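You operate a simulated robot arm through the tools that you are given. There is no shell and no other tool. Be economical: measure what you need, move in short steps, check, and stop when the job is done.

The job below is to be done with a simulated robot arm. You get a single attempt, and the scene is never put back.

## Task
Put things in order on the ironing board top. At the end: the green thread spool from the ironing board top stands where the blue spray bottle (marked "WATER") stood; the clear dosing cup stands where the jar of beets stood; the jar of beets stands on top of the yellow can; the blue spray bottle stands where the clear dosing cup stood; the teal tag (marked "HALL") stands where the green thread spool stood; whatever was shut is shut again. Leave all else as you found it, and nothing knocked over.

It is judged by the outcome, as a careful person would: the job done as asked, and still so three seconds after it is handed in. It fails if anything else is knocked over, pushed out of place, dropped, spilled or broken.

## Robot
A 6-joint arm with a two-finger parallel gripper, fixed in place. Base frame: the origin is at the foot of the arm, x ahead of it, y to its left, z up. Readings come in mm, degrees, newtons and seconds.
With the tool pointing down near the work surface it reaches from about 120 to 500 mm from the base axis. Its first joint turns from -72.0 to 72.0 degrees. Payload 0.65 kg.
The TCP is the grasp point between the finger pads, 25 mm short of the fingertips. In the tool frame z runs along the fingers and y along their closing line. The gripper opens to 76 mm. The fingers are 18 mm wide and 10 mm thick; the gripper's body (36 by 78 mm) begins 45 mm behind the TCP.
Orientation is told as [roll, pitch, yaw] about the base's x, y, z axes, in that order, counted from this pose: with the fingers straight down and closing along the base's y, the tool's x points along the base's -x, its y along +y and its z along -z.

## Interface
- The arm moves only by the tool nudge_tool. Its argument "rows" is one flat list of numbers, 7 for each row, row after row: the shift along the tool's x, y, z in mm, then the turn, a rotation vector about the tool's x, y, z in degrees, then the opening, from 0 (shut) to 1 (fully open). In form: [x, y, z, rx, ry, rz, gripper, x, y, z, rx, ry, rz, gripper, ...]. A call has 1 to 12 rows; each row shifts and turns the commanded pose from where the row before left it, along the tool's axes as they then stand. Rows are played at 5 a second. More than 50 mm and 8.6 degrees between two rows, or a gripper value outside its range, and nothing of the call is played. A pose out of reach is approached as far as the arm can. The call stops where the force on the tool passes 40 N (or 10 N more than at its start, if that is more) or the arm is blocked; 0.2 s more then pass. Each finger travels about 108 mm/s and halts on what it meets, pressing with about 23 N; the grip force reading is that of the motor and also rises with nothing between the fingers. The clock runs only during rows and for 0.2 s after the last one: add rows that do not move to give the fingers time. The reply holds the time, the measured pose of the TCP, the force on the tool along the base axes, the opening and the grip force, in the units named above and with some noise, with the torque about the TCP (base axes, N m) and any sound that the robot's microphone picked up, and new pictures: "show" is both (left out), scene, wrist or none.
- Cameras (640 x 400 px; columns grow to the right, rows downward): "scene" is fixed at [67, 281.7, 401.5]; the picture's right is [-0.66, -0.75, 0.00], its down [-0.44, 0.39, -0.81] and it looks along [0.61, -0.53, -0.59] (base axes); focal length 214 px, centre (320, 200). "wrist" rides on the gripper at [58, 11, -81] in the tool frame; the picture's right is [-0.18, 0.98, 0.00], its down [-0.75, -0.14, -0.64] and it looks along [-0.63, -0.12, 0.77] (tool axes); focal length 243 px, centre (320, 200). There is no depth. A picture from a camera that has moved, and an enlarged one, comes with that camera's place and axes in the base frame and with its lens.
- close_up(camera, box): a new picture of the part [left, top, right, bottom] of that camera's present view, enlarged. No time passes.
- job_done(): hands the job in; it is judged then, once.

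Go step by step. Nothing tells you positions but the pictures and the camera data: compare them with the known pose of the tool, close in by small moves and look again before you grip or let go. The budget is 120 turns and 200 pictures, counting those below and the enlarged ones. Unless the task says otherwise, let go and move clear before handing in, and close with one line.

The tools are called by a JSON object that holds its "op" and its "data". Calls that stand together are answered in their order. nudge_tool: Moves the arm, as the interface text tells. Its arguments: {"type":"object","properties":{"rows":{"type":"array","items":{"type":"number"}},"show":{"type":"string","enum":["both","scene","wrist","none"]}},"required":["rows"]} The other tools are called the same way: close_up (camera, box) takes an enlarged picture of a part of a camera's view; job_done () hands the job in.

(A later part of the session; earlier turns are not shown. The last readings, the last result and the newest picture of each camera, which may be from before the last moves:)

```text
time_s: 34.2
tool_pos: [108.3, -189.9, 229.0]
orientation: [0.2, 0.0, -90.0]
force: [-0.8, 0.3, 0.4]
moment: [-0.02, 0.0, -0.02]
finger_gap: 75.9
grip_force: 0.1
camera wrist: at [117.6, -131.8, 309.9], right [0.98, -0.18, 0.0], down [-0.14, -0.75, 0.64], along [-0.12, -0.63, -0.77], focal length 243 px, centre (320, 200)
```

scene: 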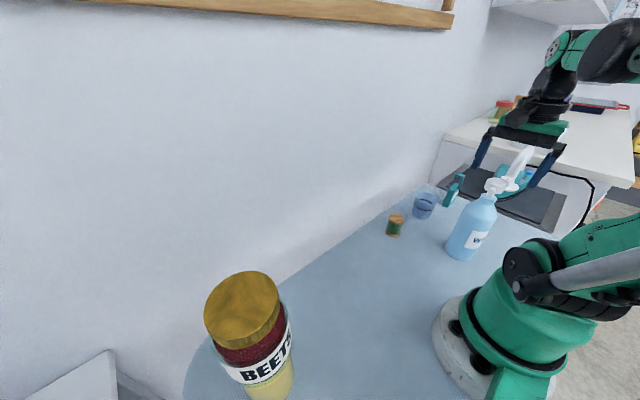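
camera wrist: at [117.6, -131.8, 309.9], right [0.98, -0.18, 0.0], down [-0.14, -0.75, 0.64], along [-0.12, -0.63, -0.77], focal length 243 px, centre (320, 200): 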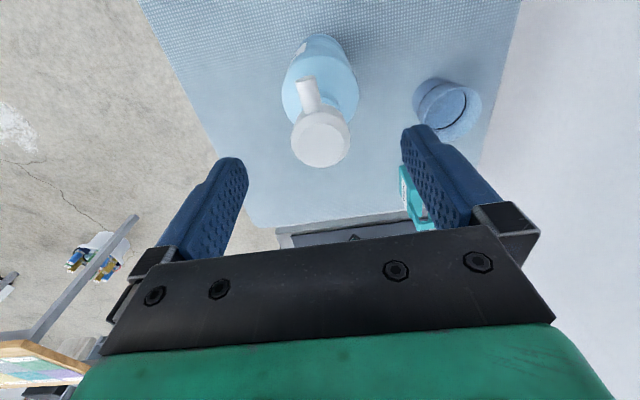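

Centred within about 1 mm. I'm descending to the cap's middle and checking before gripping.

{"op": "nudge_tool", "data": {"rows": [1, -0.3, 15, 0, 0, 0, 1, 0, 0, 15, 0, 0, 0, 1, 0, 0, 14, 0, 0, 0, 1, 0, 0, 0, 0, 0, 0, 1]}}

{"op": "close_up", "data": {"camera": "scene", "box": [440, 140, 560, 270]}}

```text
time_s: 35.2
tool_pos: [105.9, -188.1, 184.9]
orientation: [0.1, -0.1, -90.1]
force: [-1.2, 0.0, -0.8]
moment: [0.0, 0.01, 0.02]
finger_gap: 75.9
grip_force: 0.2
camera wrist: at [116.4, -128.9, 264.9], right [0.98, -0.18, 0.0], down [-0.14, -0.75, 0.64], along [-0.12, -0.63, -0.77], focal length 243 px, centre (320, 200)
```

scene: 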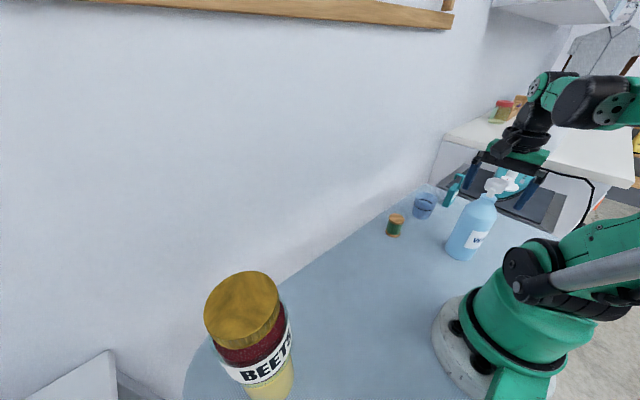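
wrist: 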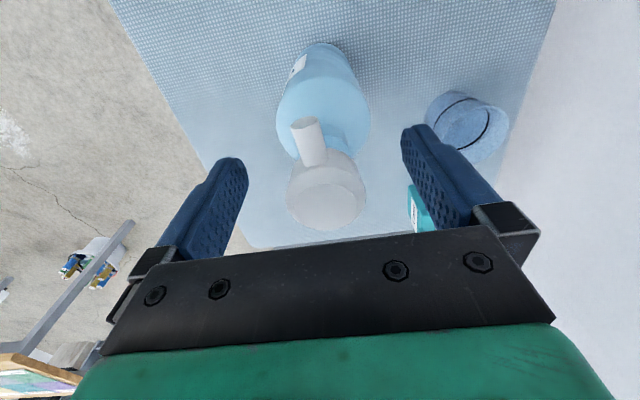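

```text
3.08 times, centred on (500, 205) of scene
camera zoom: at [67.0, 281.7, 401.5], right [-0.66, -0.75, 0.0], down [-0.44, 0.39, -0.81], along [0.61, -0.53, -0.59], focal length 660 px, centre (-234, 185)
```

zoom: 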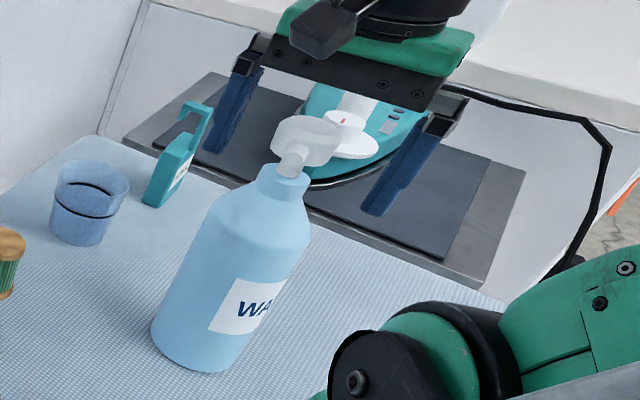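

The cap is a few mm further out than thought. I'm shifting (-4,+2) in the tool frame and looking closely.

{"op": "nudge_tool", "data": {"rows": [-4, 2, 1, 0, 0, 0, 1, 0, 0, 0, 0, 0, 0, 1], "show": "none"}}

{"op": "close_up", "data": {"camera": "wrist", "box": [220, 100, 420, 240]}}

```text
time_s: 35.8
tool_pos: [108.2, -192.6, 185.6]
orientation: [0.0, 0.0, -90.0]
force: [-0.2, 0.1, -0.5]
moment: [0.02, -0.02, 0.02]
finger_gap: 75.7
grip_force: 0.0
```

```text
2.86 times, centred on (320, 170) of wrist
camera zoom: at [119.1, -133.6, 264.8], right [0.98, -0.18, 0.0], down [-0.14, -0.75, 0.64], along [-0.12, -0.63, -0.77], focal length 693 px, centre (320, 286)
```

zoom: 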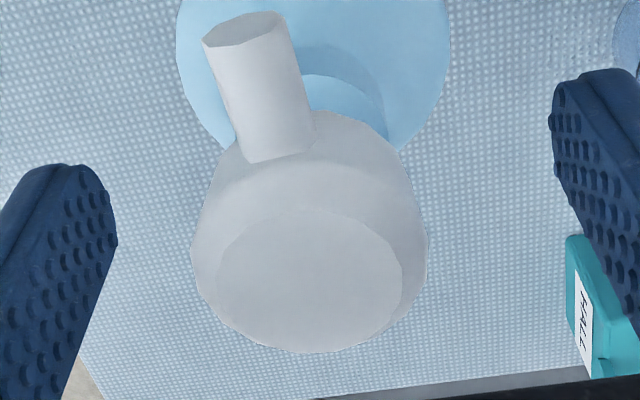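

Cap centred within 2 mm. I'm closing on it.

{"op": "nudge_tool", "data": {"rows": [-0.5, -1.5, 2, 0, 0, 0, 1, 0, 0, 0, 0, 0, 0, 0.7, 0, 0, 0, 0, 0, 0, 0.5, 0, 0, 0, 0, 0, 0, 0.4, 0, 0, 0, 0, 0, 0, 0.3, 0, 0, 0, 0, 0, 0, 0.3]}}

```text
time_s: 37.2
tool_pos: [107.6, -192.7, 184.2]
orientation: [0.1, 0.1, -90.0]
force: [0.3, 0.2, 0.5]
moment: [0.01, 0.0, -0.02]
finger_gap: 29.4
grip_force: 22.9
camera wrist: at [117.8, -133.9, 263.3], right [0.98, -0.18, 0.0], down [-0.14, -0.75, 0.64], along [-0.12, -0.63, -0.77], focal length 243 px, centre (320, 200)
```

scene: 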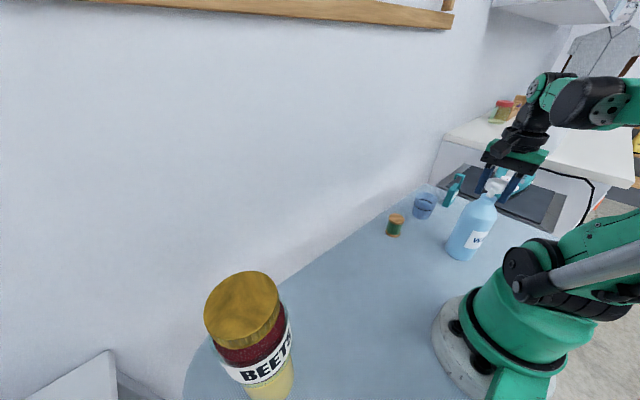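
wrist: 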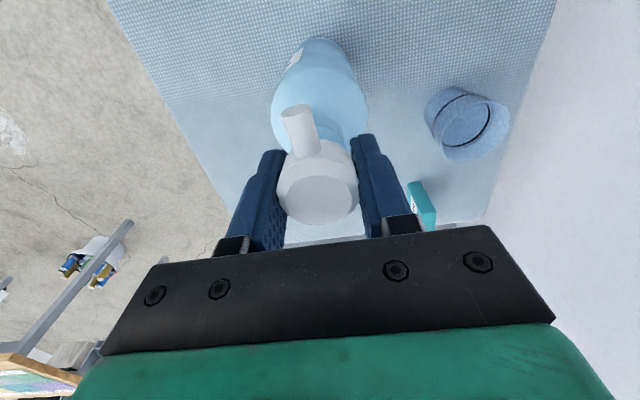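

Gripped at 29 mm; the bottle's spot is about (107.5,-192.5). I'm lifting a little to check.

{"op": "nudge_tool", "data": {"rows": [0, 0, -6, 0, 0, 0, 0.3, 0, 0, -12, 0, 0, 0, 0.3, 0, 0, -12, 0, 0, 0, 0.3, 0, 0, 0, 0, 0, 0, 0.3]}}

```text
time_s: 38.2
tool_pos: [109.0, -193.3, 215.7]
orientation: [0.1, 0.0, -89.9]
force: [0.1, 0.5, -2.7]
moment: [0.0, -0.02, -0.02]
finger_gap: 30.0
grip_force: 22.6
camera wrist: at [118.2, -134.6, 294.7], right [0.98, -0.18, 0.0], down [-0.14, -0.75, 0.64], along [-0.12, -0.63, -0.77], focal length 243 px, centre (320, 200)
```

scene: 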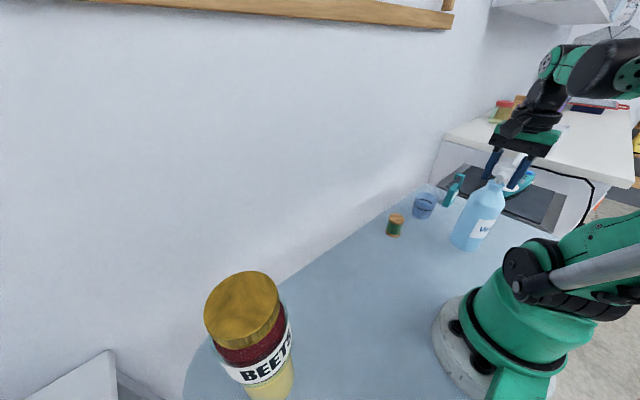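
wrist: 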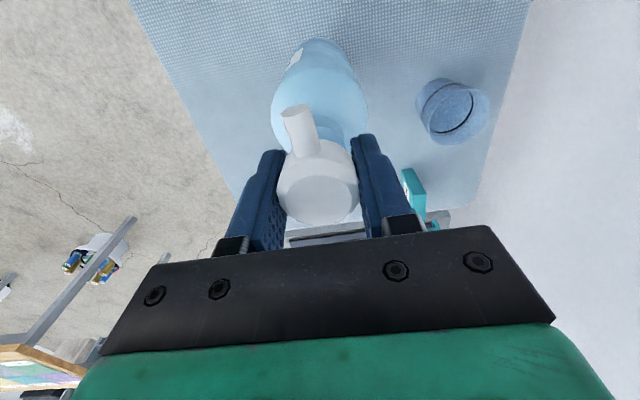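

The bottle is held (about 0.3 kg). I'm carrying it gently outwards and up, then left.

{"op": "nudge_tool", "data": {"rows": [5, 10, -12, 0, 0, 0, 0.3, 10, 18, -12, 0, 0, 0, 0.3, 15, 20, -12, 0, 0, 0, 0.3, 20, 20, -10, 0, 0, 0, 0.3, 25, 20, 0, 0, 0, 0, 0.3, 30, 15, 0, 0, 0, 0, 0.3, 35, 10, 0, 0, 0, 0, 0.3, 35, 5, 0, 0, 0, 0, 0.3, 35, 5, 0, 0, 0, 0, 0.3, 35, 5, 0, 0, 0, 0, 0.3, 20, 0, 0, 0, 0, 0, 0.3, 0, 0, 0, 0, 0, 0, 0.3]}}

```text
time_s: 40.8
tool_pos: [234.3, 70.8, 262.5]
orientation: [0.1, -0.1, -90.0]
force: [0.3, 0.1, -1.6]
moment: [0.0, 0.01, -0.02]
finger_gap: 29.8
grip_force: 23.2
camera wrist: at [244.5, 129.8, 341.9], right [0.98, -0.18, 0.0], down [-0.14, -0.75, 0.64], along [-0.12, -0.63, -0.77], focal length 243 px, centre (320, 200)
```

scene: 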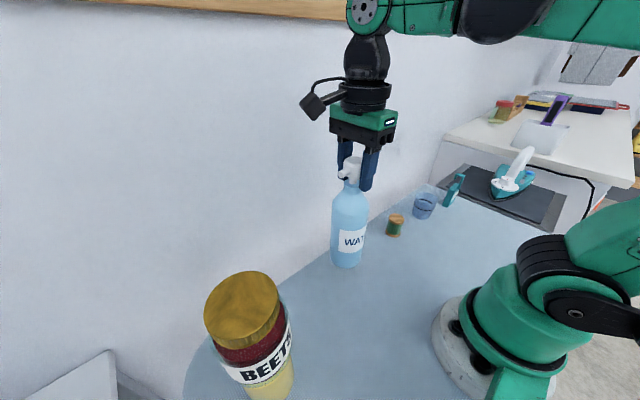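
wrist: 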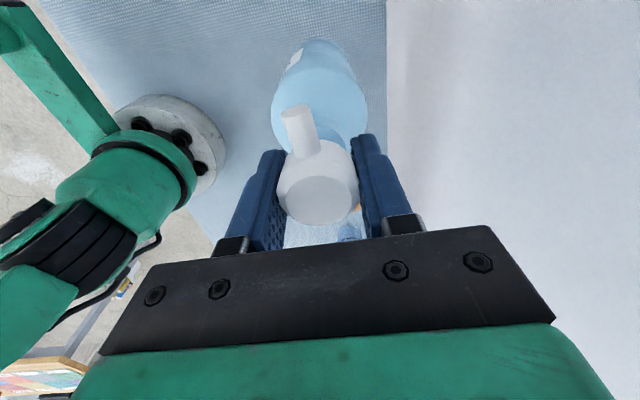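

Carrying well. I'm moving the last stretch to (240,152) and lowering to just above the board.

{"op": "nudge_tool", "data": {"rows": [25, 2, 0, 0, 0, 0, 0.3, 30, 2, 0, 0, 0, 0, 0.3, 20, 1, 0, 0, 0, 0, 0.3, 6, 0, 0, 0, 0, 0, 0.3, 0, 0, 20, 0, 0, 0, 0.3, 0, 0, 25, 0, 0, 0, 0.3, 0, 0, 20, 0, 0, 0, 0.3, 0, 0, 5, 0, 0, 0, 0.3, 0, 0, 0, 0, 0, 0, 0.3]}}

```text
time_s: 42.8
tool_pos: [239.7, 154.1, 190.3]
orientation: [0.1, -0.1, -90.1]
force: [-0.3, -0.2, -2.9]
moment: [0.02, 0.01, 0.01]
finger_gap: 29.9
grip_force: 23.7
camera wrist: at [250.2, 212.2, 270.5], right [0.98, -0.18, 0.0], down [-0.14, -0.75, 0.64], along [-0.12, -0.63, -0.77], focal length 243 px, centre (320, 200)
```

scene: 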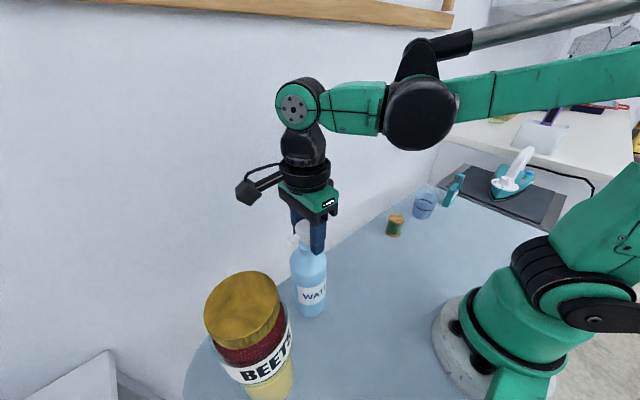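
wrist: 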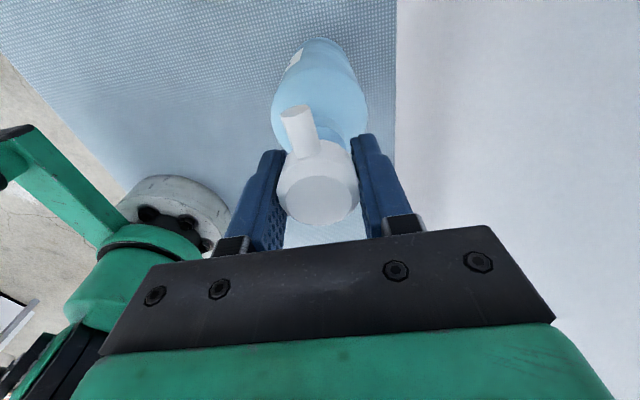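

Now a small trim (-1.5 in y) and lowering to contact.

{"op": "nudge_tool", "data": {"rows": [-1.5, 0.5, 2, 0, 0, 0, 0.3, 0, 0, 2, 0, 0, 0, 0.3, 0, 0, 0, 0, 0, 0, 0.3], "show": "none"}}

{"op": "nudge_tool", "data": {"rows": [0, 0, 1, 0, 0, 0, 0.3, 0, 0, 0, 0, 0, 0, 0.3], "show": "none"}}

```text
time_s: 43.6
tool_pos: [241.7, 151.1, 185.9]
orientation: [0.1, 0.0, -90.1]
force: [0.3, 0.3, -2.3]
moment: [-0.01, -0.03, 0.03]
finger_gap: 29.8
grip_force: 23.0
```

```text
time_s: 44.2
tool_pos: [241.3, 152.0, 186.3]
orientation: [0.1, 0.0, -90.0]
force: [0.5, 0.6, -2.7]
moment: [-0.01, -0.01, -0.03]
finger_gap: 29.9
grip_force: 23.3
```

{"op": "nudge_tool", "data": {"rows": [0, 0, 1, 0, 0, 0, 0.3, 0, 0, 0, 0, 0, 0, 0.3], "show": "none"}}

{"op": "nudge_tool", "data": {"rows": [0, 0, 0.8, 0, 0, 0, 0.3, 0, 0, 0, 0, 0, 0, 0.3], "show": "none"}}

```text
time_s: 44.8
tool_pos: [241.8, 152.5, 185.0]
orientation: [0.1, 0.0, -90.0]
force: [-0.8, -1.4, -2.1]
moment: [0.0, 0.02, 0.05]
finger_gap: 29.8
grip_force: 24.2
```

```text
time_s: 45.4
tool_pos: [242.0, 151.6, 184.2]
orientation: [0.1, 0.1, -90.0]
force: [-1.0, 1.4, 1.2]
moment: [0.18, 0.03, 0.0]
finger_gap: 30.0
grip_force: 23.1
```

Contact with the board. I'm opening the gripper.

{"op": "nudge_tool", "data": {"rows": [0, 0, 0, 0, 0, 0, 0.45, 0, 0, 0, 0, 0, 0, 0.6, 0, 0, 0, 0, 0, 0, 0.8, 0, 0, 0, 0, 0, 0, 1, 0, 0, 0, 0, 0, 0, 1]}}

```text
time_s: 46.6
tool_pos: [242.2, 152.1, 182.8]
orientation: [0.0, 0.0, -89.9]
force: [-0.2, 0.2, 0.1]
moment: [0.0, -0.01, 0.01]
finger_gap: 76.2
grip_force: 0.0
camera wrist: at [252.3, 210.3, 263.0], right [0.98, -0.18, 0.0], down [-0.14, -0.75, 0.64], along [-0.12, -0.63, -0.77], focal length 243 px, centre (320, 200)
```

scene: 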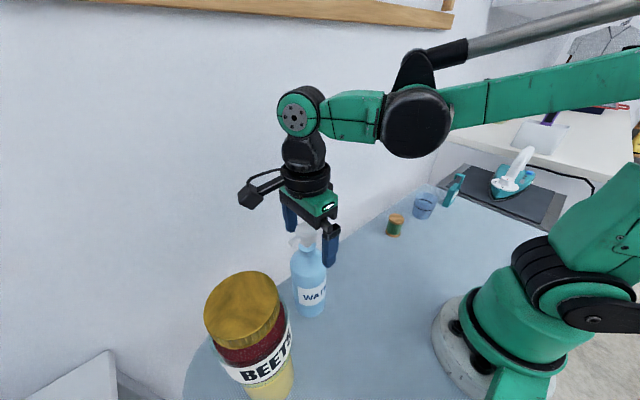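
wrist: 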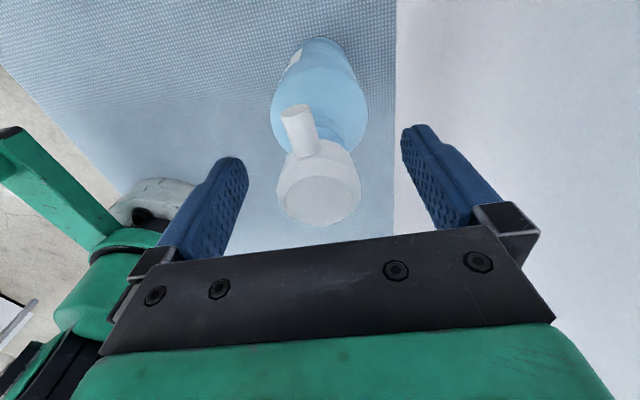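

The bottle stands. I'm rising clear and moving to the spool.

{"op": "nudge_tool", "data": {"rows": [0, 0, -20, 0, 0, 0, 1, 0, 0, -40, 0, 0, 0, 1, 0, 0, -20, 0, 0, 0, 1, -45, 0, 0, 0, 0, 0, 1, -48, 0, 0, 0, 0, 0, 1, -48, 0, 0, 0, 0, 0, 1, -48, 0, 0, 0, 0, 0, 1, -48, 0, 5, 0, 0, 0, 1, -45, 0, 20, 0, 0, 0, 1, 0, 0, 40, 0, 0, 0, 1, 0, 0, 40, 0, 0, 0, 1, 0, 0, 0, 0, 0, 0, 1]}}

```text
time_s: 49.2
tool_pos: [241.4, -132.1, 155.7]
orientation: [-0.1, 0.0, -90.0]
force: [-0.3, -0.5, -0.2]
moment: [-0.02, 0.01, -0.04]
finger_gap: 76.0
grip_force: 0.1
camera wrist: at [250.4, -73.2, 235.5], right [0.98, -0.18, 0.0], down [-0.14, -0.75, 0.64], along [-0.12, -0.63, -0.77], focal length 243 px, centre (320, 200)
```

scene: 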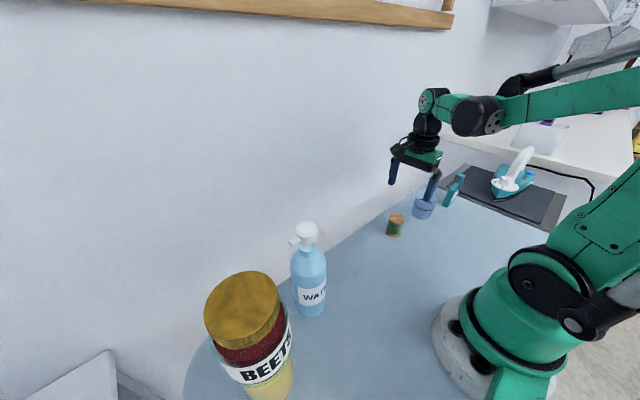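
wrist: 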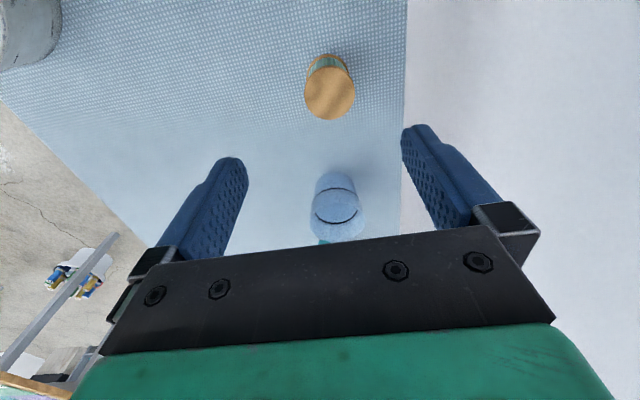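

The spool is near (249,-129). I'm centring and lowering for a closer check.

{"op": "nudge_tool", "data": {"rows": [3, 7.5, 25, 0, 0, 0, 1, 0, 0, 35, 0, 0, 0, 1, 0, 0, 15, 0, 0, 0, 1, 0, 0, 0, 0, 0, 0, 1], "show": "wrist"}}

```text
time_s: 50.2
tool_pos: [248.3, -125.8, 79.4]
orientation: [0.1, 0.0, -90.0]
force: [0.0, -0.3, -0.2]
moment: [0.0, 0.01, 0.0]
finger_gap: 76.4
grip_force: 0.2
camera wrist: at [258.4, -68.6, 159.6], right [0.98, -0.18, 0.0], down [-0.14, -0.75, 0.64], along [-0.12, -0.63, -0.77], focal length 243 px, centre (320, 200)
```

wrist: 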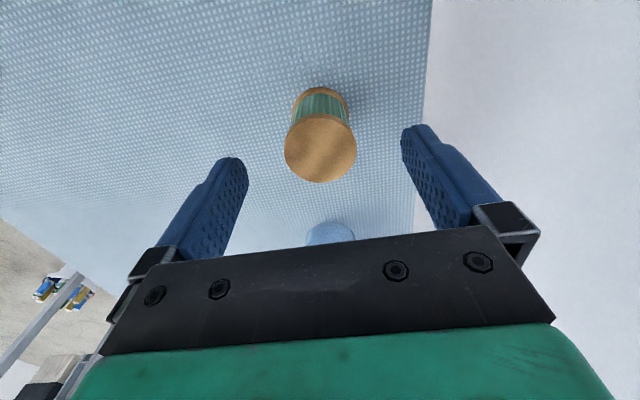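

Centred. I'm descending to z≈33 and closing.

{"op": "nudge_tool", "data": {"rows": [-1, -0.4, 16, 0, 0, 0, 1, 0, 0, 18, 0, 0, 0, 1, 0, 0, 12, 0, 0, 0, 1, 0, 0, 0, 0, 0, 0, 1], "show": "wrist"}}

```text
time_s: 51.2
tool_pos: [247.9, -129.3, 35.7]
orientation: [0.1, 0.0, -90.0]
force: [-0.5, -0.3, 0.9]
moment: [0.0, -0.03, 0.02]
finger_gap: 76.1
grip_force: 0.0
camera wrist: at [257.3, -70.0, 114.5], right [0.98, -0.18, 0.0], down [-0.14, -0.75, 0.64], along [-0.12, -0.63, -0.77], focal length 243 px, centre (320, 200)
```

wrist: 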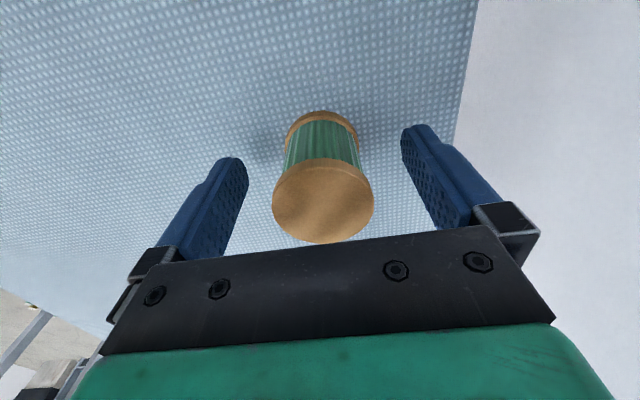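

{"op": "nudge_tool", "data": {"rows": [1, 1.3, 1, 0, 0, 0, 1, 0, 0, 0, 0, 0, 0, 0.7, 0, 0, 0, 0, 0, 0, 0.55, 0, 0, 0, 0, 0, 0, 0.4, 0, 0, 0, 0, 0, 0, 0.4], "show": "wrist"}}

```text
time_s: 52.4
tool_pos: [249.4, -128.1, 34.2]
orientation: [0.0, 0.0, -90.0]
force: [-0.4, 0.5, -0.5]
moment: [0.0, 0.0, 0.04]
finger_gap: 36.7
grip_force: 23.0
camera wrist: at [259.3, -68.3, 114.4], right [0.98, -0.18, 0.0], down [-0.14, -0.75, 0.64], along [-0.12, -0.63, -0.77], focal length 243 px, centre (320, 200)
```

wrist: 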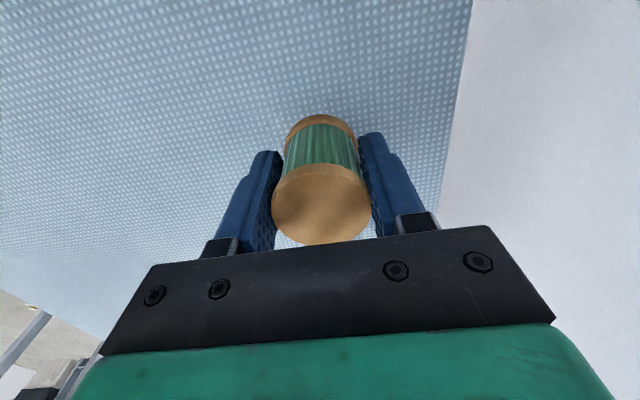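

Gripped at 36.7 mm; the spool spot is about (249,-128). I'm carrying it to the bottle's old spot.

{"op": "nudge_tool", "data": {"rows": [0, 0, -20, 0, 0, 0, 0.4, 0, 0, -45, 0, 0, 0, 0.4, -11, -24, 0, 0, 0, 0, 0.4, -11, -24, 0, 0, 0, 0, 0.4, -11, -24, 0, 0, 0, 0, 0.4, -11, -24, 0, 0, 0, 0, 0.4, -11, -24, 0, 0, 0, 0, 0.4, -9.5, -21.5, 0, 0, 0, 0, 0.4, 0, 0, 30, 0, 0, 0, 0.4, 0, 0, 28, 0, 0, 0, 0.4, 0, 0, 0, 0, 0, 0, 0.4]}}

```text
time_s: 54.8
tool_pos: [106.6, -193.1, 42.5]
orientation: [0.1, 0.0, -90.1]
force: [0.1, 0.4, 0.2]
moment: [0.03, 0.0, 0.0]
finger_gap: 36.3
grip_force: 22.9
camera wrist: at [116.8, -134.5, 122.0], right [0.98, -0.18, 0.0], down [-0.14, -0.75, 0.64], along [-0.12, -0.63, -0.77], focal length 243 px, centre (320, 200)
```

scene: 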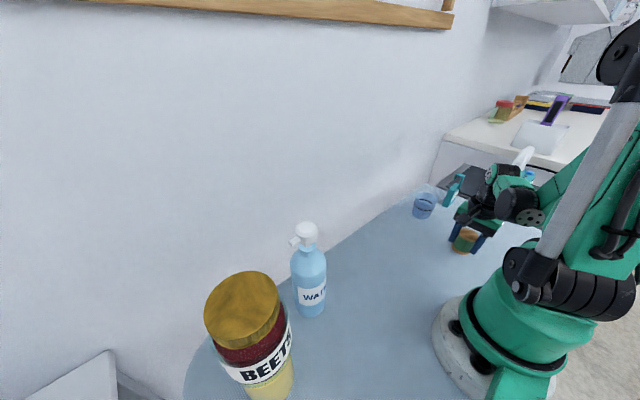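
wrist: 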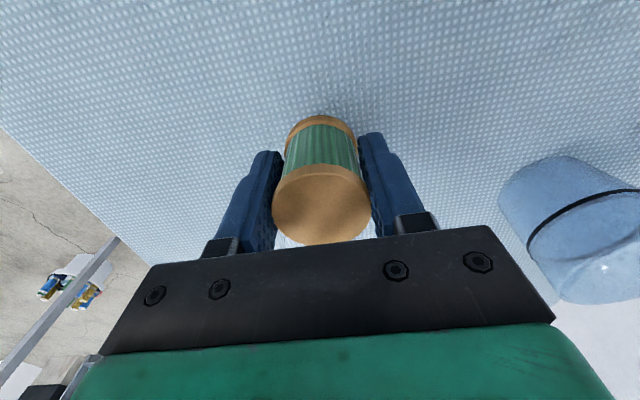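

The spool matches the bottle's old spot in the scene picture. I'm lowering to contact.

{"op": "nudge_tool", "data": {"rows": [0, 0.5, 3, 0, 0, 0, 0.4, 0, 0, 3, 0, 0, 0, 0.4, 0, 0, 1, 0, 0, 0, 0.4, 0, 0, 0, 0, 0, 0, 0.4], "show": "none"}}

{"op": "nudge_tool", "data": {"rows": [0, 0, 0.8, 0, 0, 0, 0.4, 0, 0, 0, 0, 0, 0, 0.4], "show": "none"}}

{"op": "nudge_tool", "data": {"rows": [0, 0, 0.6, 0, 0, 0, 0.4, 0, 0, 0, 0, 0, 0, 0.4], "show": "none"}}

```text
time_s: 55.8
tool_pos: [108.5, -191.7, 37.0]
orientation: [0.1, 0.0, -90.0]
force: [0.0, 0.5, -1.5]
moment: [0.03, 0.01, 0.01]
finger_gap: 36.5
grip_force: 22.7
```

```text
time_s: 56.4
tool_pos: [108.0, -192.5, 35.7]
orientation: [0.0, 0.1, -90.1]
force: [1.3, 0.4, -0.6]
moment: [0.03, 0.02, -0.01]
finger_gap: 36.4
grip_force: 23.5
```

```text
time_s: 57.0
tool_pos: [108.7, -192.9, 35.4]
orientation: [0.0, 0.0, -90.1]
force: [0.3, 0.2, -0.9]
moment: [-0.01, -0.02, 0.02]
finger_gap: 36.6
grip_force: 22.9
```

{"op": "nudge_tool", "data": {"rows": [0, 0, 0.6, 0, 0, 0, 0.4, 0, 0, 0, 0, 0, 0, 0.4], "show": "none"}}

{"op": "nudge_tool", "data": {"rows": [0, 0, 0.6, 0, 0, 0, 0.4, 0, 0, 0, 0, 0, 0, 0.4], "show": "none"}}

```text
time_s: 57.6
tool_pos: [109.4, -191.0, 34.3]
orientation: [0.1, 0.0, -89.9]
force: [-2.4, -1.6, 32.7]
moment: [-0.15, 0.09, 0.0]
finger_gap: 36.3
grip_force: 23.1
```

```text
time_s: 58.2
tool_pos: [109.0, -192.1, 34.8]
orientation: [0.1, 0.0, -90.0]
force: [-7.5, -8.3, 31.3]
moment: [-0.35, 0.28, -0.02]
finger_gap: 36.5
grip_force: 23.4
```

Firm contact, so I'm backing off 0.9 mm, then releasing.

{"op": "nudge_tool", "data": {"rows": [0, 0, -0.9, 0, 0, 0, 0.4, 0, 0, 0, 0, 0, 0, 0.4], "show": "none"}}

```text
time_s: 58.8
tool_pos: [109.2, -193.0, 34.0]
orientation: [0.2, 0.2, -90.0]
force: [0.3, -0.9, -1.3]
moment: [0.02, -0.01, 0.04]
finger_gap: 36.5
grip_force: 22.8
```

{"op": "nudge_tool", "data": {"rows": [0, 0, 0.3, 0, 0, 0, 0.55, 0, 0, 0, 0, 0, 0, 0.75, 0, 0, 0, 0, 0, 0, 1, 0, 0, 0, 0, 0, 0, 1, 0, 0, -20, 0, 0, 0, 1, 0, 0, -40, 0, 0, 0, 1, 0, 0, -45, 0, 0, 0, 1, 0, 0, -45, 0, 0, 0, 1, 0, 0, 0, 0, 0, 0, 1]}}

{"op": "close_up", "data": {"camera": "scene", "box": [400, 150, 500, 270]}}

```text
time_s: 60.8
tool_pos: [108.3, -194.3, 184.7]
orientation: [0.2, 0.0, -90.0]
force: [-0.1, 0.0, 0.6]
moment: [0.0, 0.02, 0.01]
finger_gap: 76.2
grip_force: 0.0
camera wrist: at [119.5, -136.0, 263.5], right [0.98, -0.18, 0.0], down [-0.14, -0.75, 0.64], along [-0.12, -0.63, -0.77], focal length 243 px, centre (320, 200)
```

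scene: 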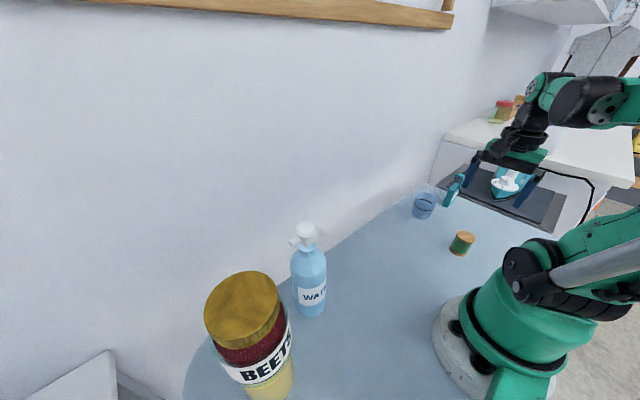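
wrist: 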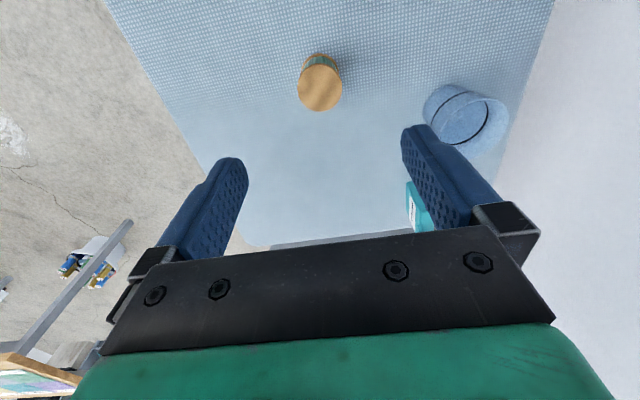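

```text
3.33 times, centred on (450, 210) of scene
camera zoom: at [67.0, 281.7, 401.5], right [-0.66, -0.75, 0.0], down [-0.44, 0.39, -0.81], along [0.61, -0.53, -0.59], focal length 715 px, centre (-113, 167)
```

zoom: 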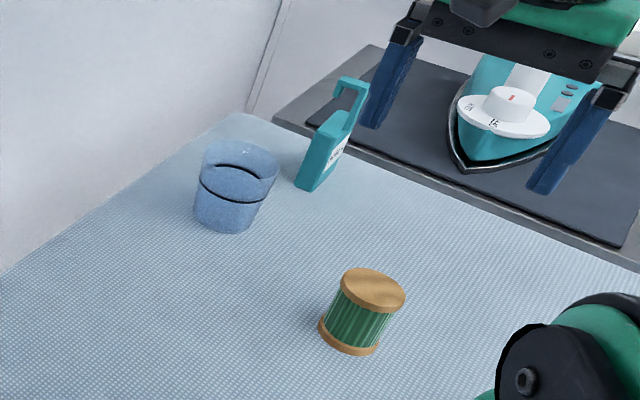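

The spool stands in place. Next is the tag, so I'm moving up for a look.

{"op": "nudge_tool", "data": {"rows": [0, 10, -45, 0, 0, 0, 1, -20, 20, -35, 0, 0, 0, 1, -40, 27, 0, 0, 0, 0, 1, -40, 27, 0, 0, 0, 0, 1, 0, 0, 0, 0, 0, 0, 1]}}

{"op": "close_up", "data": {"camera": "wrist", "box": [260, 20, 420, 160]}}

{"op": "close_up", "data": {"camera": "scene", "box": [430, 160, 490, 220]}}

```text
time_s: 62.0
tool_pos: [193.9, -294.6, 262.1]
orientation: [0.2, 0.0, -90.0]
force: [0.0, -0.2, 0.8]
moment: [0.0, 0.01, 0.02]
finger_gap: 76.0
grip_force: 0.2
camera wrist: at [203.6, -235.3, 342.0], right [0.98, -0.18, 0.0], down [-0.14, -0.75, 0.64], along [-0.12, -0.63, -0.77], focal length 243 px, centre (320, 200)
```

scene: 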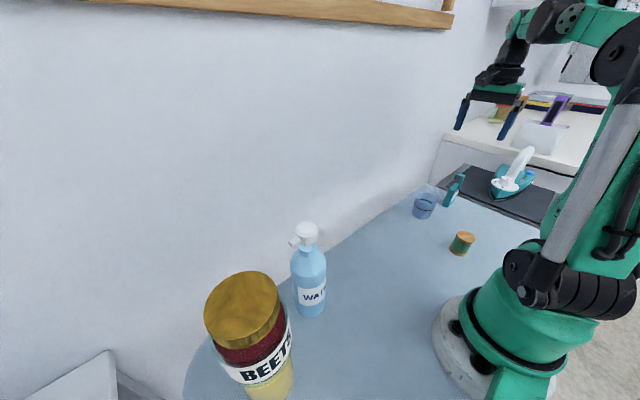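
wrist: 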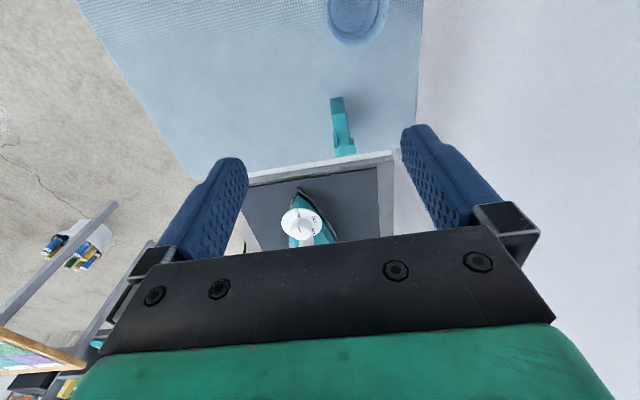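

```text
2.86 times, centred on (340, 90) of wrist
camera zoom: at [203.6, -235.3, 342.0], right [0.98, -0.18, 0.0], down [-0.14, -0.75, 0.64], along [-0.12, -0.63, -0.77], focal length 693 px, centre (263, 514)
```

zoom: 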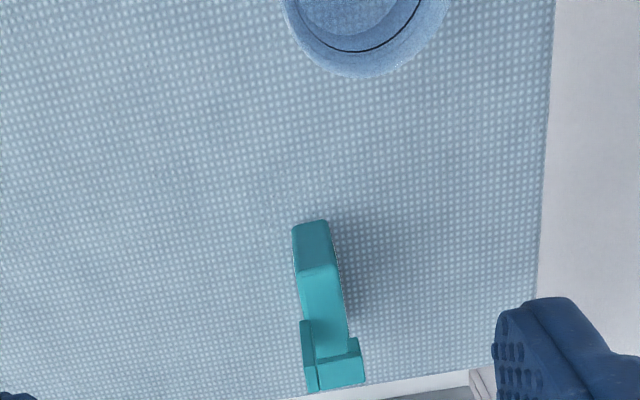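

```text
6.67 times, centred on (460, 190) of scene
camera zoom: at [67.0, 281.7, 401.5], right [-0.66, -0.75, 0.0], down [-0.44, 0.39, -0.81], along [0.61, -0.53, -0.59], focal length 1430 px, centre (-613, 267)
```

zoom: 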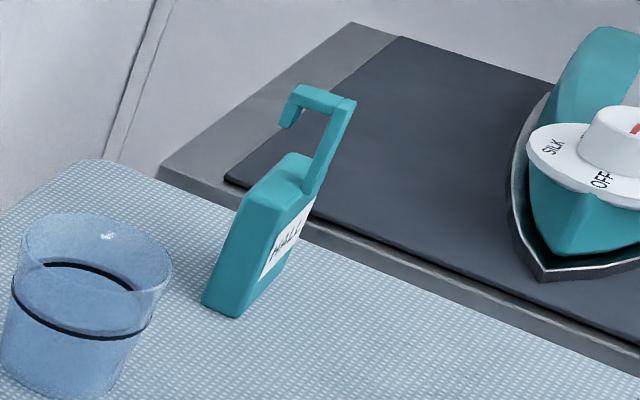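

The tag is a block about 16 mm thick along x, with y from -342 to -380 and height near 60, with a hook up to z≈102 on its rear half. I'll grip its front half with the fingers closing along x; I'm moving above it.

{"op": "nudge_tool", "data": {"rows": [-20, 4, 10, 0, 0, 0, 1, -20, 4, 30, 0, 0, 0, 1, -17, 4, 35, 0, 0, 0, 1, 0, 0, 35, 0, 0, 0, 1, 0, 0, 0, 0, 0, 0, 1]}}

{"op": "close_up", "data": {"camera": "wrist", "box": [240, 60, 420, 240]}}

{"op": "close_up", "data": {"camera": "scene", "box": [420, 140, 510, 220]}}

```text
time_s: 63.2
tool_pos: [203.8, -347.7, 151.4]
orientation: [0.1, 0.0, -89.9]
force: [0.9, 0.5, 0.7]
moment: [0.03, -0.02, 0.0]
finger_gap: 76.1
grip_force: 0.1
camera wrist: at [214.4, -288.7, 232.5], right [0.98, -0.18, 0.0], down [-0.14, -0.75, 0.64], along [-0.12, -0.63, -0.77], focal length 243 px, centre (320, 200)
```

scene: 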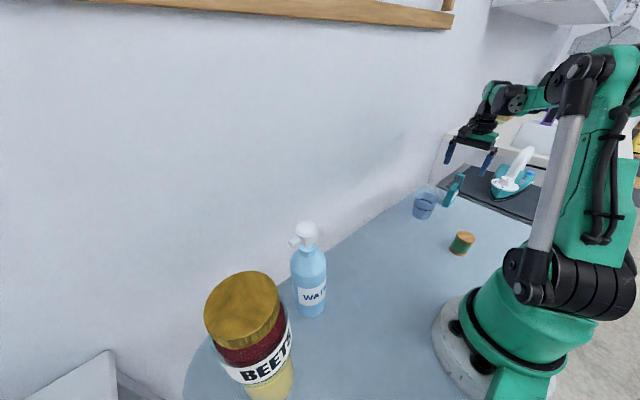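
wrist: 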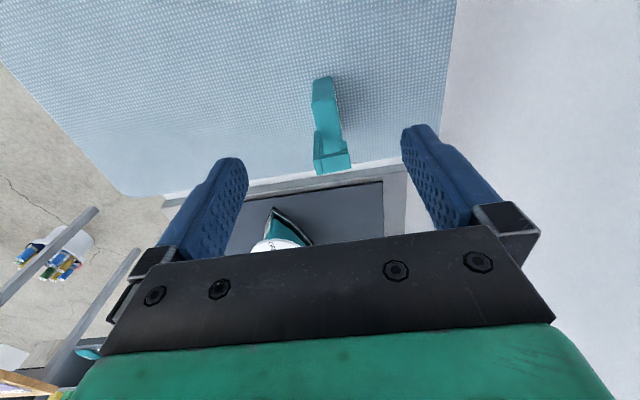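

```text
2.22 times, centred on (330, 150) of wrist
camera zoom: at [214.4, -288.7, 232.5], right [0.98, -0.18, 0.0], down [-0.14, -0.75, 0.64], along [-0.12, -0.63, -0.77], focal length 539 px, centre (298, 311)
```

zoom: 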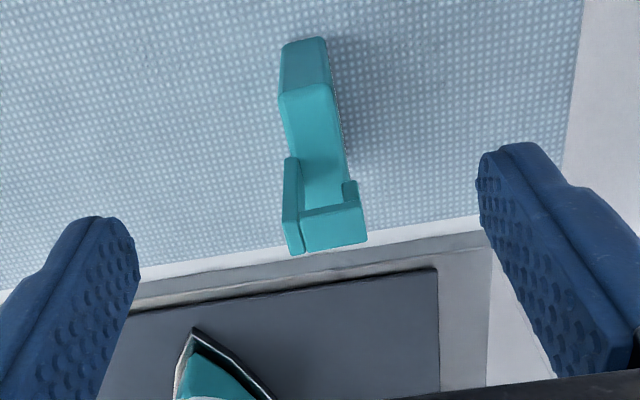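

```text
5.00 times, centred on (465, 180) of scene
camera zoom: at [67.0, 281.7, 401.5], right [-0.66, -0.75, 0.0], down [-0.44, 0.39, -0.81], along [0.61, -0.53, -0.59], focal length 1072 px, centre (-405, 300)
```

zoom: 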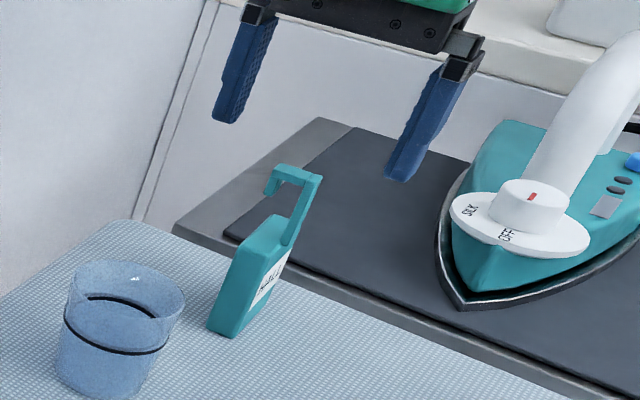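

I'm shifting (+2.5 in x, -2.8 in y) and descending in stages to TCP z≈66, then checking.

{"op": "nudge_tool", "data": {"rows": [-2.8, 2.5, 20, 0, 0, 0, 1, 0, 0, 25, 0, 0, 0, 1, 0, 0, 25, 0, 0, 0, 1, 0, 0, 15, 0, 0, 0, 1, 0, 0, 0, 0, 0, 0, 1]}}

{"op": "close_up", "data": {"camera": "scene", "box": [420, 140, 510, 220]}}

```text
time_s: 64.4
tool_pos: [204.6, -352.5, 69.1]
orientation: [0.1, 0.0, -90.0]
force: [0.1, 0.9, 0.4]
moment: [0.02, -0.02, 0.02]
finger_gap: 76.0
grip_force: 0.1
camera wrist: at [214.8, -293.3, 148.9], right [0.98, -0.18, 0.0], down [-0.14, -0.75, 0.64], along [-0.12, -0.63, -0.77], focal length 243 px, centre (320, 200)
```

scene: 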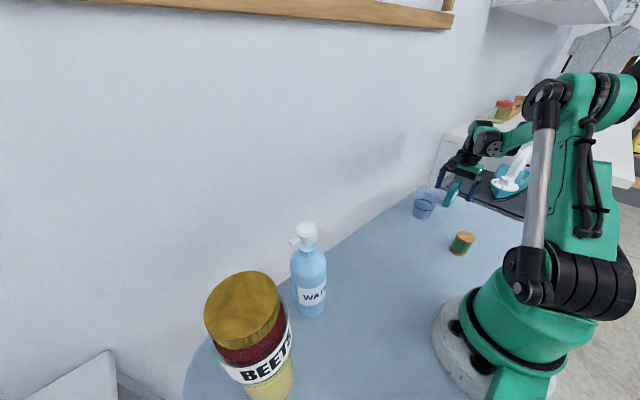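
wrist: 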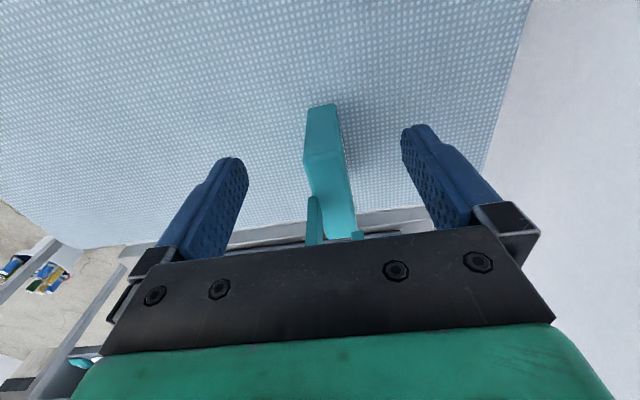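

```text
5.00 times, centred on (465, 180) of scene
camera zoom: at [67.0, 281.7, 401.5], right [-0.66, -0.75, 0.0], down [-0.44, 0.39, -0.81], along [0.61, -0.53, -0.59], focal length 1072 px, centre (-405, 300)
```

zoom: 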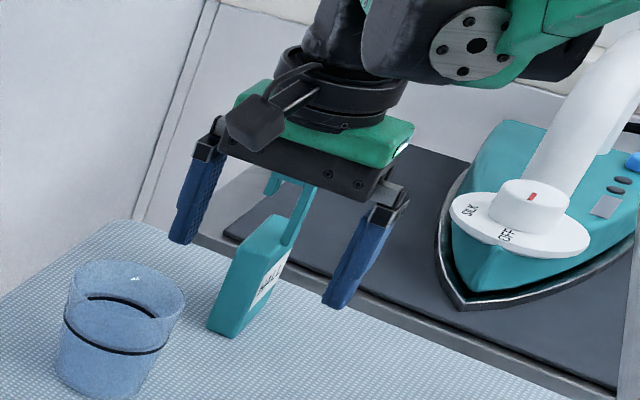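

The block is centred to about 2 mm. I'm trimming, dropping 3 mm and closing gently.

{"op": "nudge_tool", "data": {"rows": [0, 2, 3, 0, 0, 0, 1, 0, 0, 0, 0, 0, 0, 0.7, 0, 0, 0, 0, 0, 0, 0.45, 0, 0, 0, 0, 0, 0, 0.25, 0, 0, 0, 0, 0, 0, 0.15, 0, 0, 0, 0, 0, 0, 0.15]}}

{"op": "close_up", "data": {"camera": "scene", "box": [420, 140, 510, 220]}}

```text
time_s: 65.8
tool_pos: [206.4, -352.6, 65.6]
orientation: [0.2, 0.0, -90.0]
force: [0.2, 0.0, 0.4]
moment: [0.01, -0.02, 0.0]
finger_gap: 17.6
grip_force: 22.8
camera wrist: at [217.3, -293.7, 146.2], right [0.98, -0.18, 0.0], down [-0.14, -0.75, 0.64], along [-0.12, -0.63, -0.77], focal length 243 px, centre (320, 200)
```

scene: 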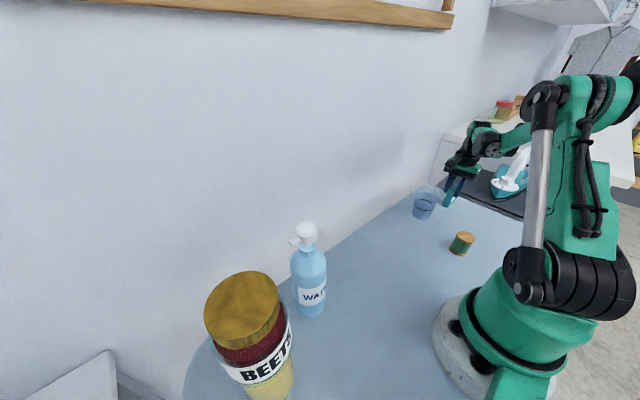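
wrist: 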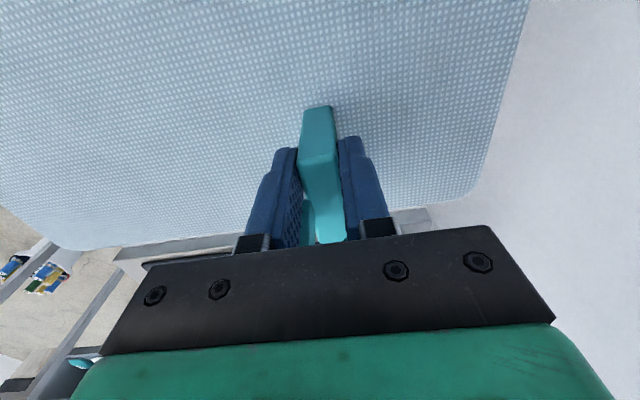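

```text
5.00 times, centred on (465, 180) of scene
camera zoom: at [67.0, 281.7, 401.5], right [-0.66, -0.75, 0.0], down [-0.44, 0.39, -0.81], along [0.61, -0.53, -0.59], focal length 1072 px, centre (-405, 300)
```

zoom: 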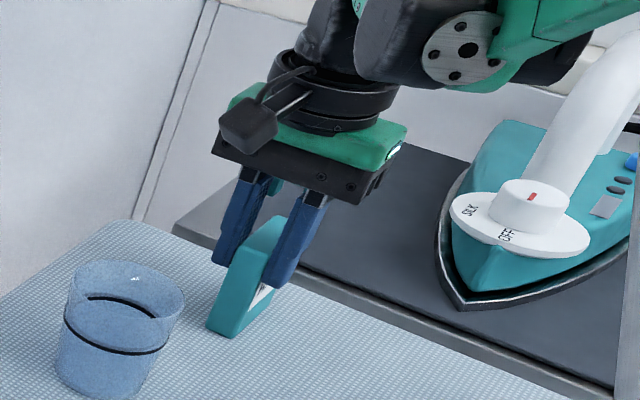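

The tag is gripped at 17.6 mm. I'm lifting straight up and checking its shape.

{"op": "nudge_tool", "data": {"rows": [0, 0, -10, 0, 0, 0, 0.15, 0, 0, -30, 0, 0, 0, 0.15, 0, 0, -40, 0, 0, 0, 0.15, 0, 0, -35, 0, 0, 0, 0.15, 0, 0, 0, 0, 0, 0, 0.15]}}

{"op": "close_up", "data": {"camera": "scene", "box": [430, 90, 530, 210]}}

```text
time_s: 67.0
tool_pos: [207.1, -355.0, 184.2]
orientation: [0.1, 0.0, -89.9]
force: [0.4, -0.2, -0.1]
moment: [-0.01, 0.01, 0.03]
finger_gap: 17.3
grip_force: 23.1
camera wrist: at [218.1, -295.0, 263.1], right [0.98, -0.18, 0.0], down [-0.14, -0.75, 0.64], along [-0.12, -0.63, -0.77], focal length 243 px, centre (320, 200)
```

scene: 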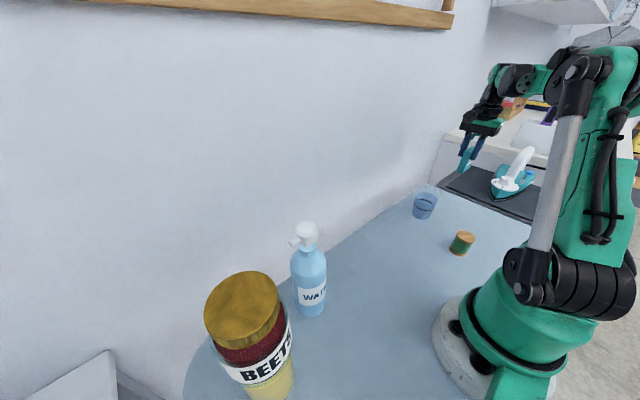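
wrist: 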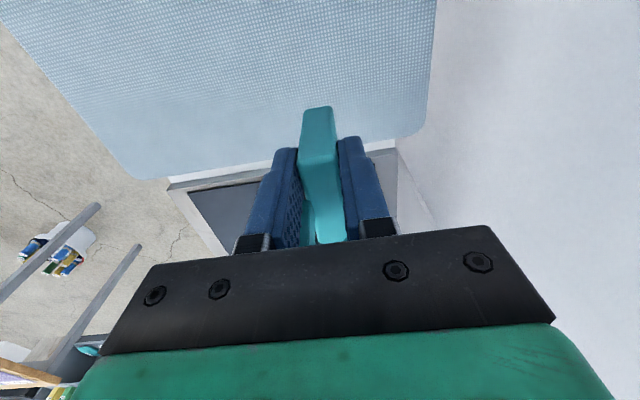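

```text
3.33 times, centred on (480, 150) of scene
camera zoom: at [67.0, 281.7, 401.5], right [-0.66, -0.75, 0.0], down [-0.44, 0.39, -0.81], along [0.61, -0.53, -0.59], focal length 715 px, centre (-213, 367)
```

zoom: 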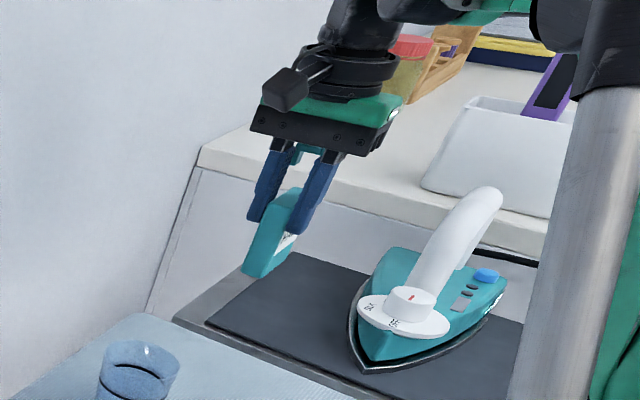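

Held steady. I'm carrying it to above the spool's old spot.

{"op": "nudge_tool", "data": {"rows": [15, 3, 0, 0, 0, 0, 0.15, 30, 5, 0, 0, 0, 0, 0.15, 35, 6, 0, 0, 0, 0, 0.15, 35, 6, 0, 0, 0, 0, 0.15, 35, 6, 0, 0, 0, 0, 0.15, 35, 6, 0, 0, 0, 0, 0.15, 30, 6, 0, 0, 0, 0, 0.15, 21, 4, 0, 0, 0, 0, 0.15, 0, 0, 40, 0, 0, 0, 0.15, 0, 0, 40, 0, 0, 0, 0.15, 0, 0, 20, 0, 0, 0, 0.15, 0, 0, 0, 0, 0, 0, 0.15]}}

{"op": "close_up", "data": {"camera": "scene", "box": [350, 150, 450, 270]}}

```text
time_s: 69.6
tool_pos: [250.7, -117.5, 86.0]
orientation: [0.1, 0.0, -90.0]
force: [0.0, 0.0, -0.1]
moment: [-0.02, 0.03, 0.03]
finger_gap: 17.3
grip_force: 23.3
camera wrist: at [259.8, -58.5, 164.6], right [0.98, -0.18, 0.0], down [-0.14, -0.75, 0.64], along [-0.12, -0.63, -0.77], focal length 243 px, centre (320, 200)
```

scene: 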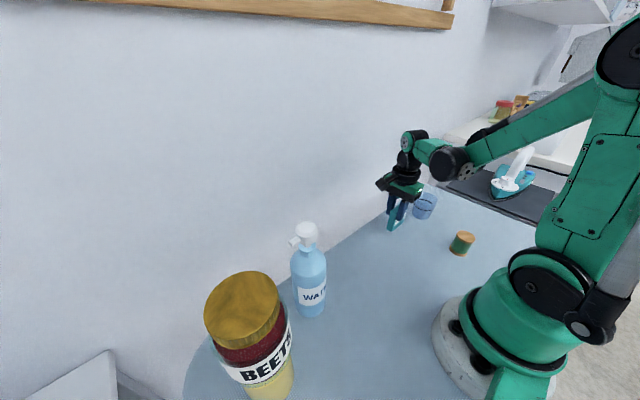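
wrist: 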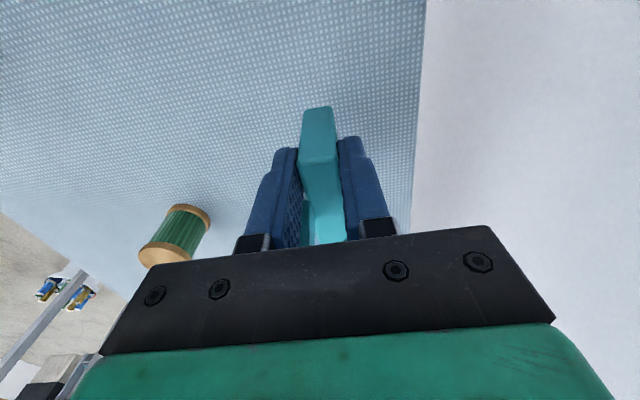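

```text
3.33 times, centred on (400, 210) of scene
camera zoom: at [67.0, 281.7, 401.5], right [-0.66, -0.75, 0.0], down [-0.44, 0.39, -0.81], along [0.61, -0.53, -0.59], focal length 715 px, centre (53, 167)
```

zoom: 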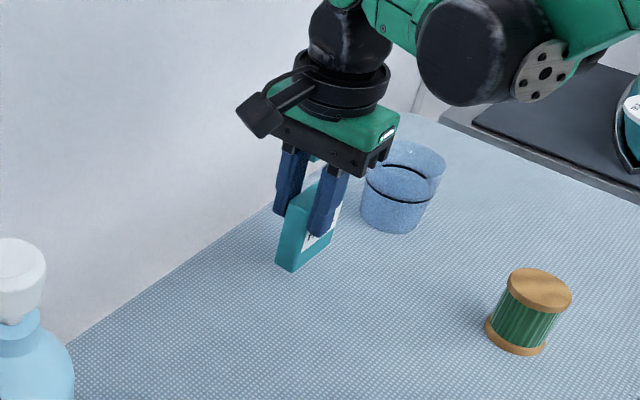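

{"op": "close_up", "data": {"camera": "scene", "box": [380, 195, 425, 235]}}

```text
10.00 times, centred on (402, 215) of scene
camera zoom: at [67.0, 281.7, 401.5], right [-0.66, -0.75, 0.0], down [-0.44, 0.39, -0.81], along [0.61, -0.53, -0.59], focal length 2145 px, centre (-505, 50)
```

zoom: 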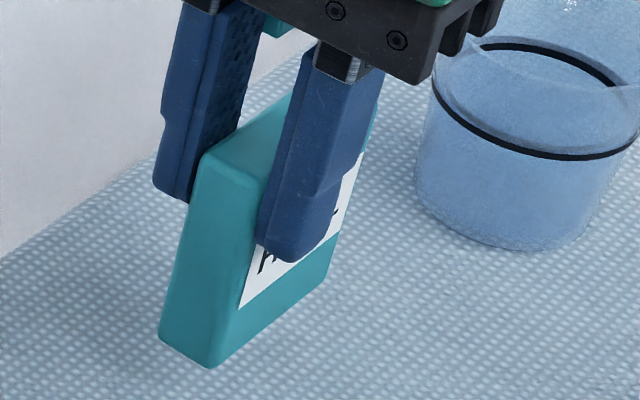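

The tag block is about 50 mm deep, so its centre lies roughly 15 mm behind the TCP. I'm shifting +5 mm in y, trimming x, and lowering near the board.

{"op": "nudge_tool", "data": {"rows": [5, -1, 5, 0, 0, 0, 0.15, 0, 0, 7, 0, 0, 0, 0.15, 0, 0, 4, 0, 0, 0, 0.15, 0, 0, 0, 0, 0, 0, 0.15], "show": "none"}}

{"op": "nudge_tool", "data": {"rows": [0, 0, 2, 0, 0, 0, 0.15, 0, 0, 0, 0, 0, 0, 0.15], "show": "none"}}

{"op": "close_up", "data": {"camera": "scene", "box": [375, 195, 435, 245]}}

```text
time_s: 70.6
tool_pos: [250.9, -110.3, 65.9]
orientation: [0.1, 0.0, -89.9]
force: [-0.1, 0.3, -0.8]
moment: [0.02, -0.04, 0.01]
finger_gap: 17.4
grip_force: 22.5
```

```text
time_s: 71.2
tool_pos: [249.9, -110.8, 62.9]
orientation: [0.2, 0.1, -90.0]
force: [2.1, -2.9, 17.9]
moment: [-0.06, -0.07, 0.03]
finger_gap: 17.5
grip_force: 23.0
```

```text
8.00 times, centred on (405, 220) of scene
camera zoom: at [67.0, 281.7, 401.5], right [-0.66, -0.75, 0.0], down [-0.44, 0.39, -0.81], along [0.61, -0.53, -0.59], focal length 1716 px, centre (-360, 40)
```

zoom: 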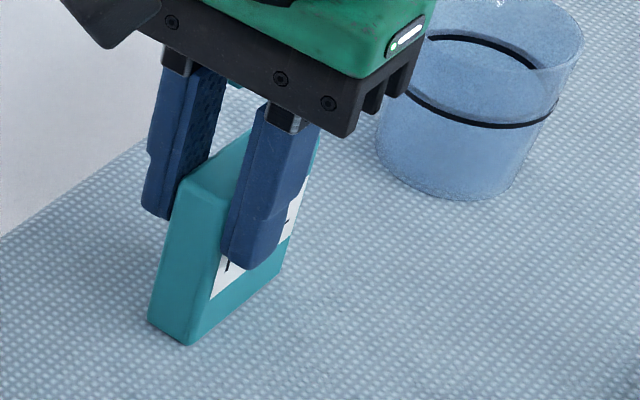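

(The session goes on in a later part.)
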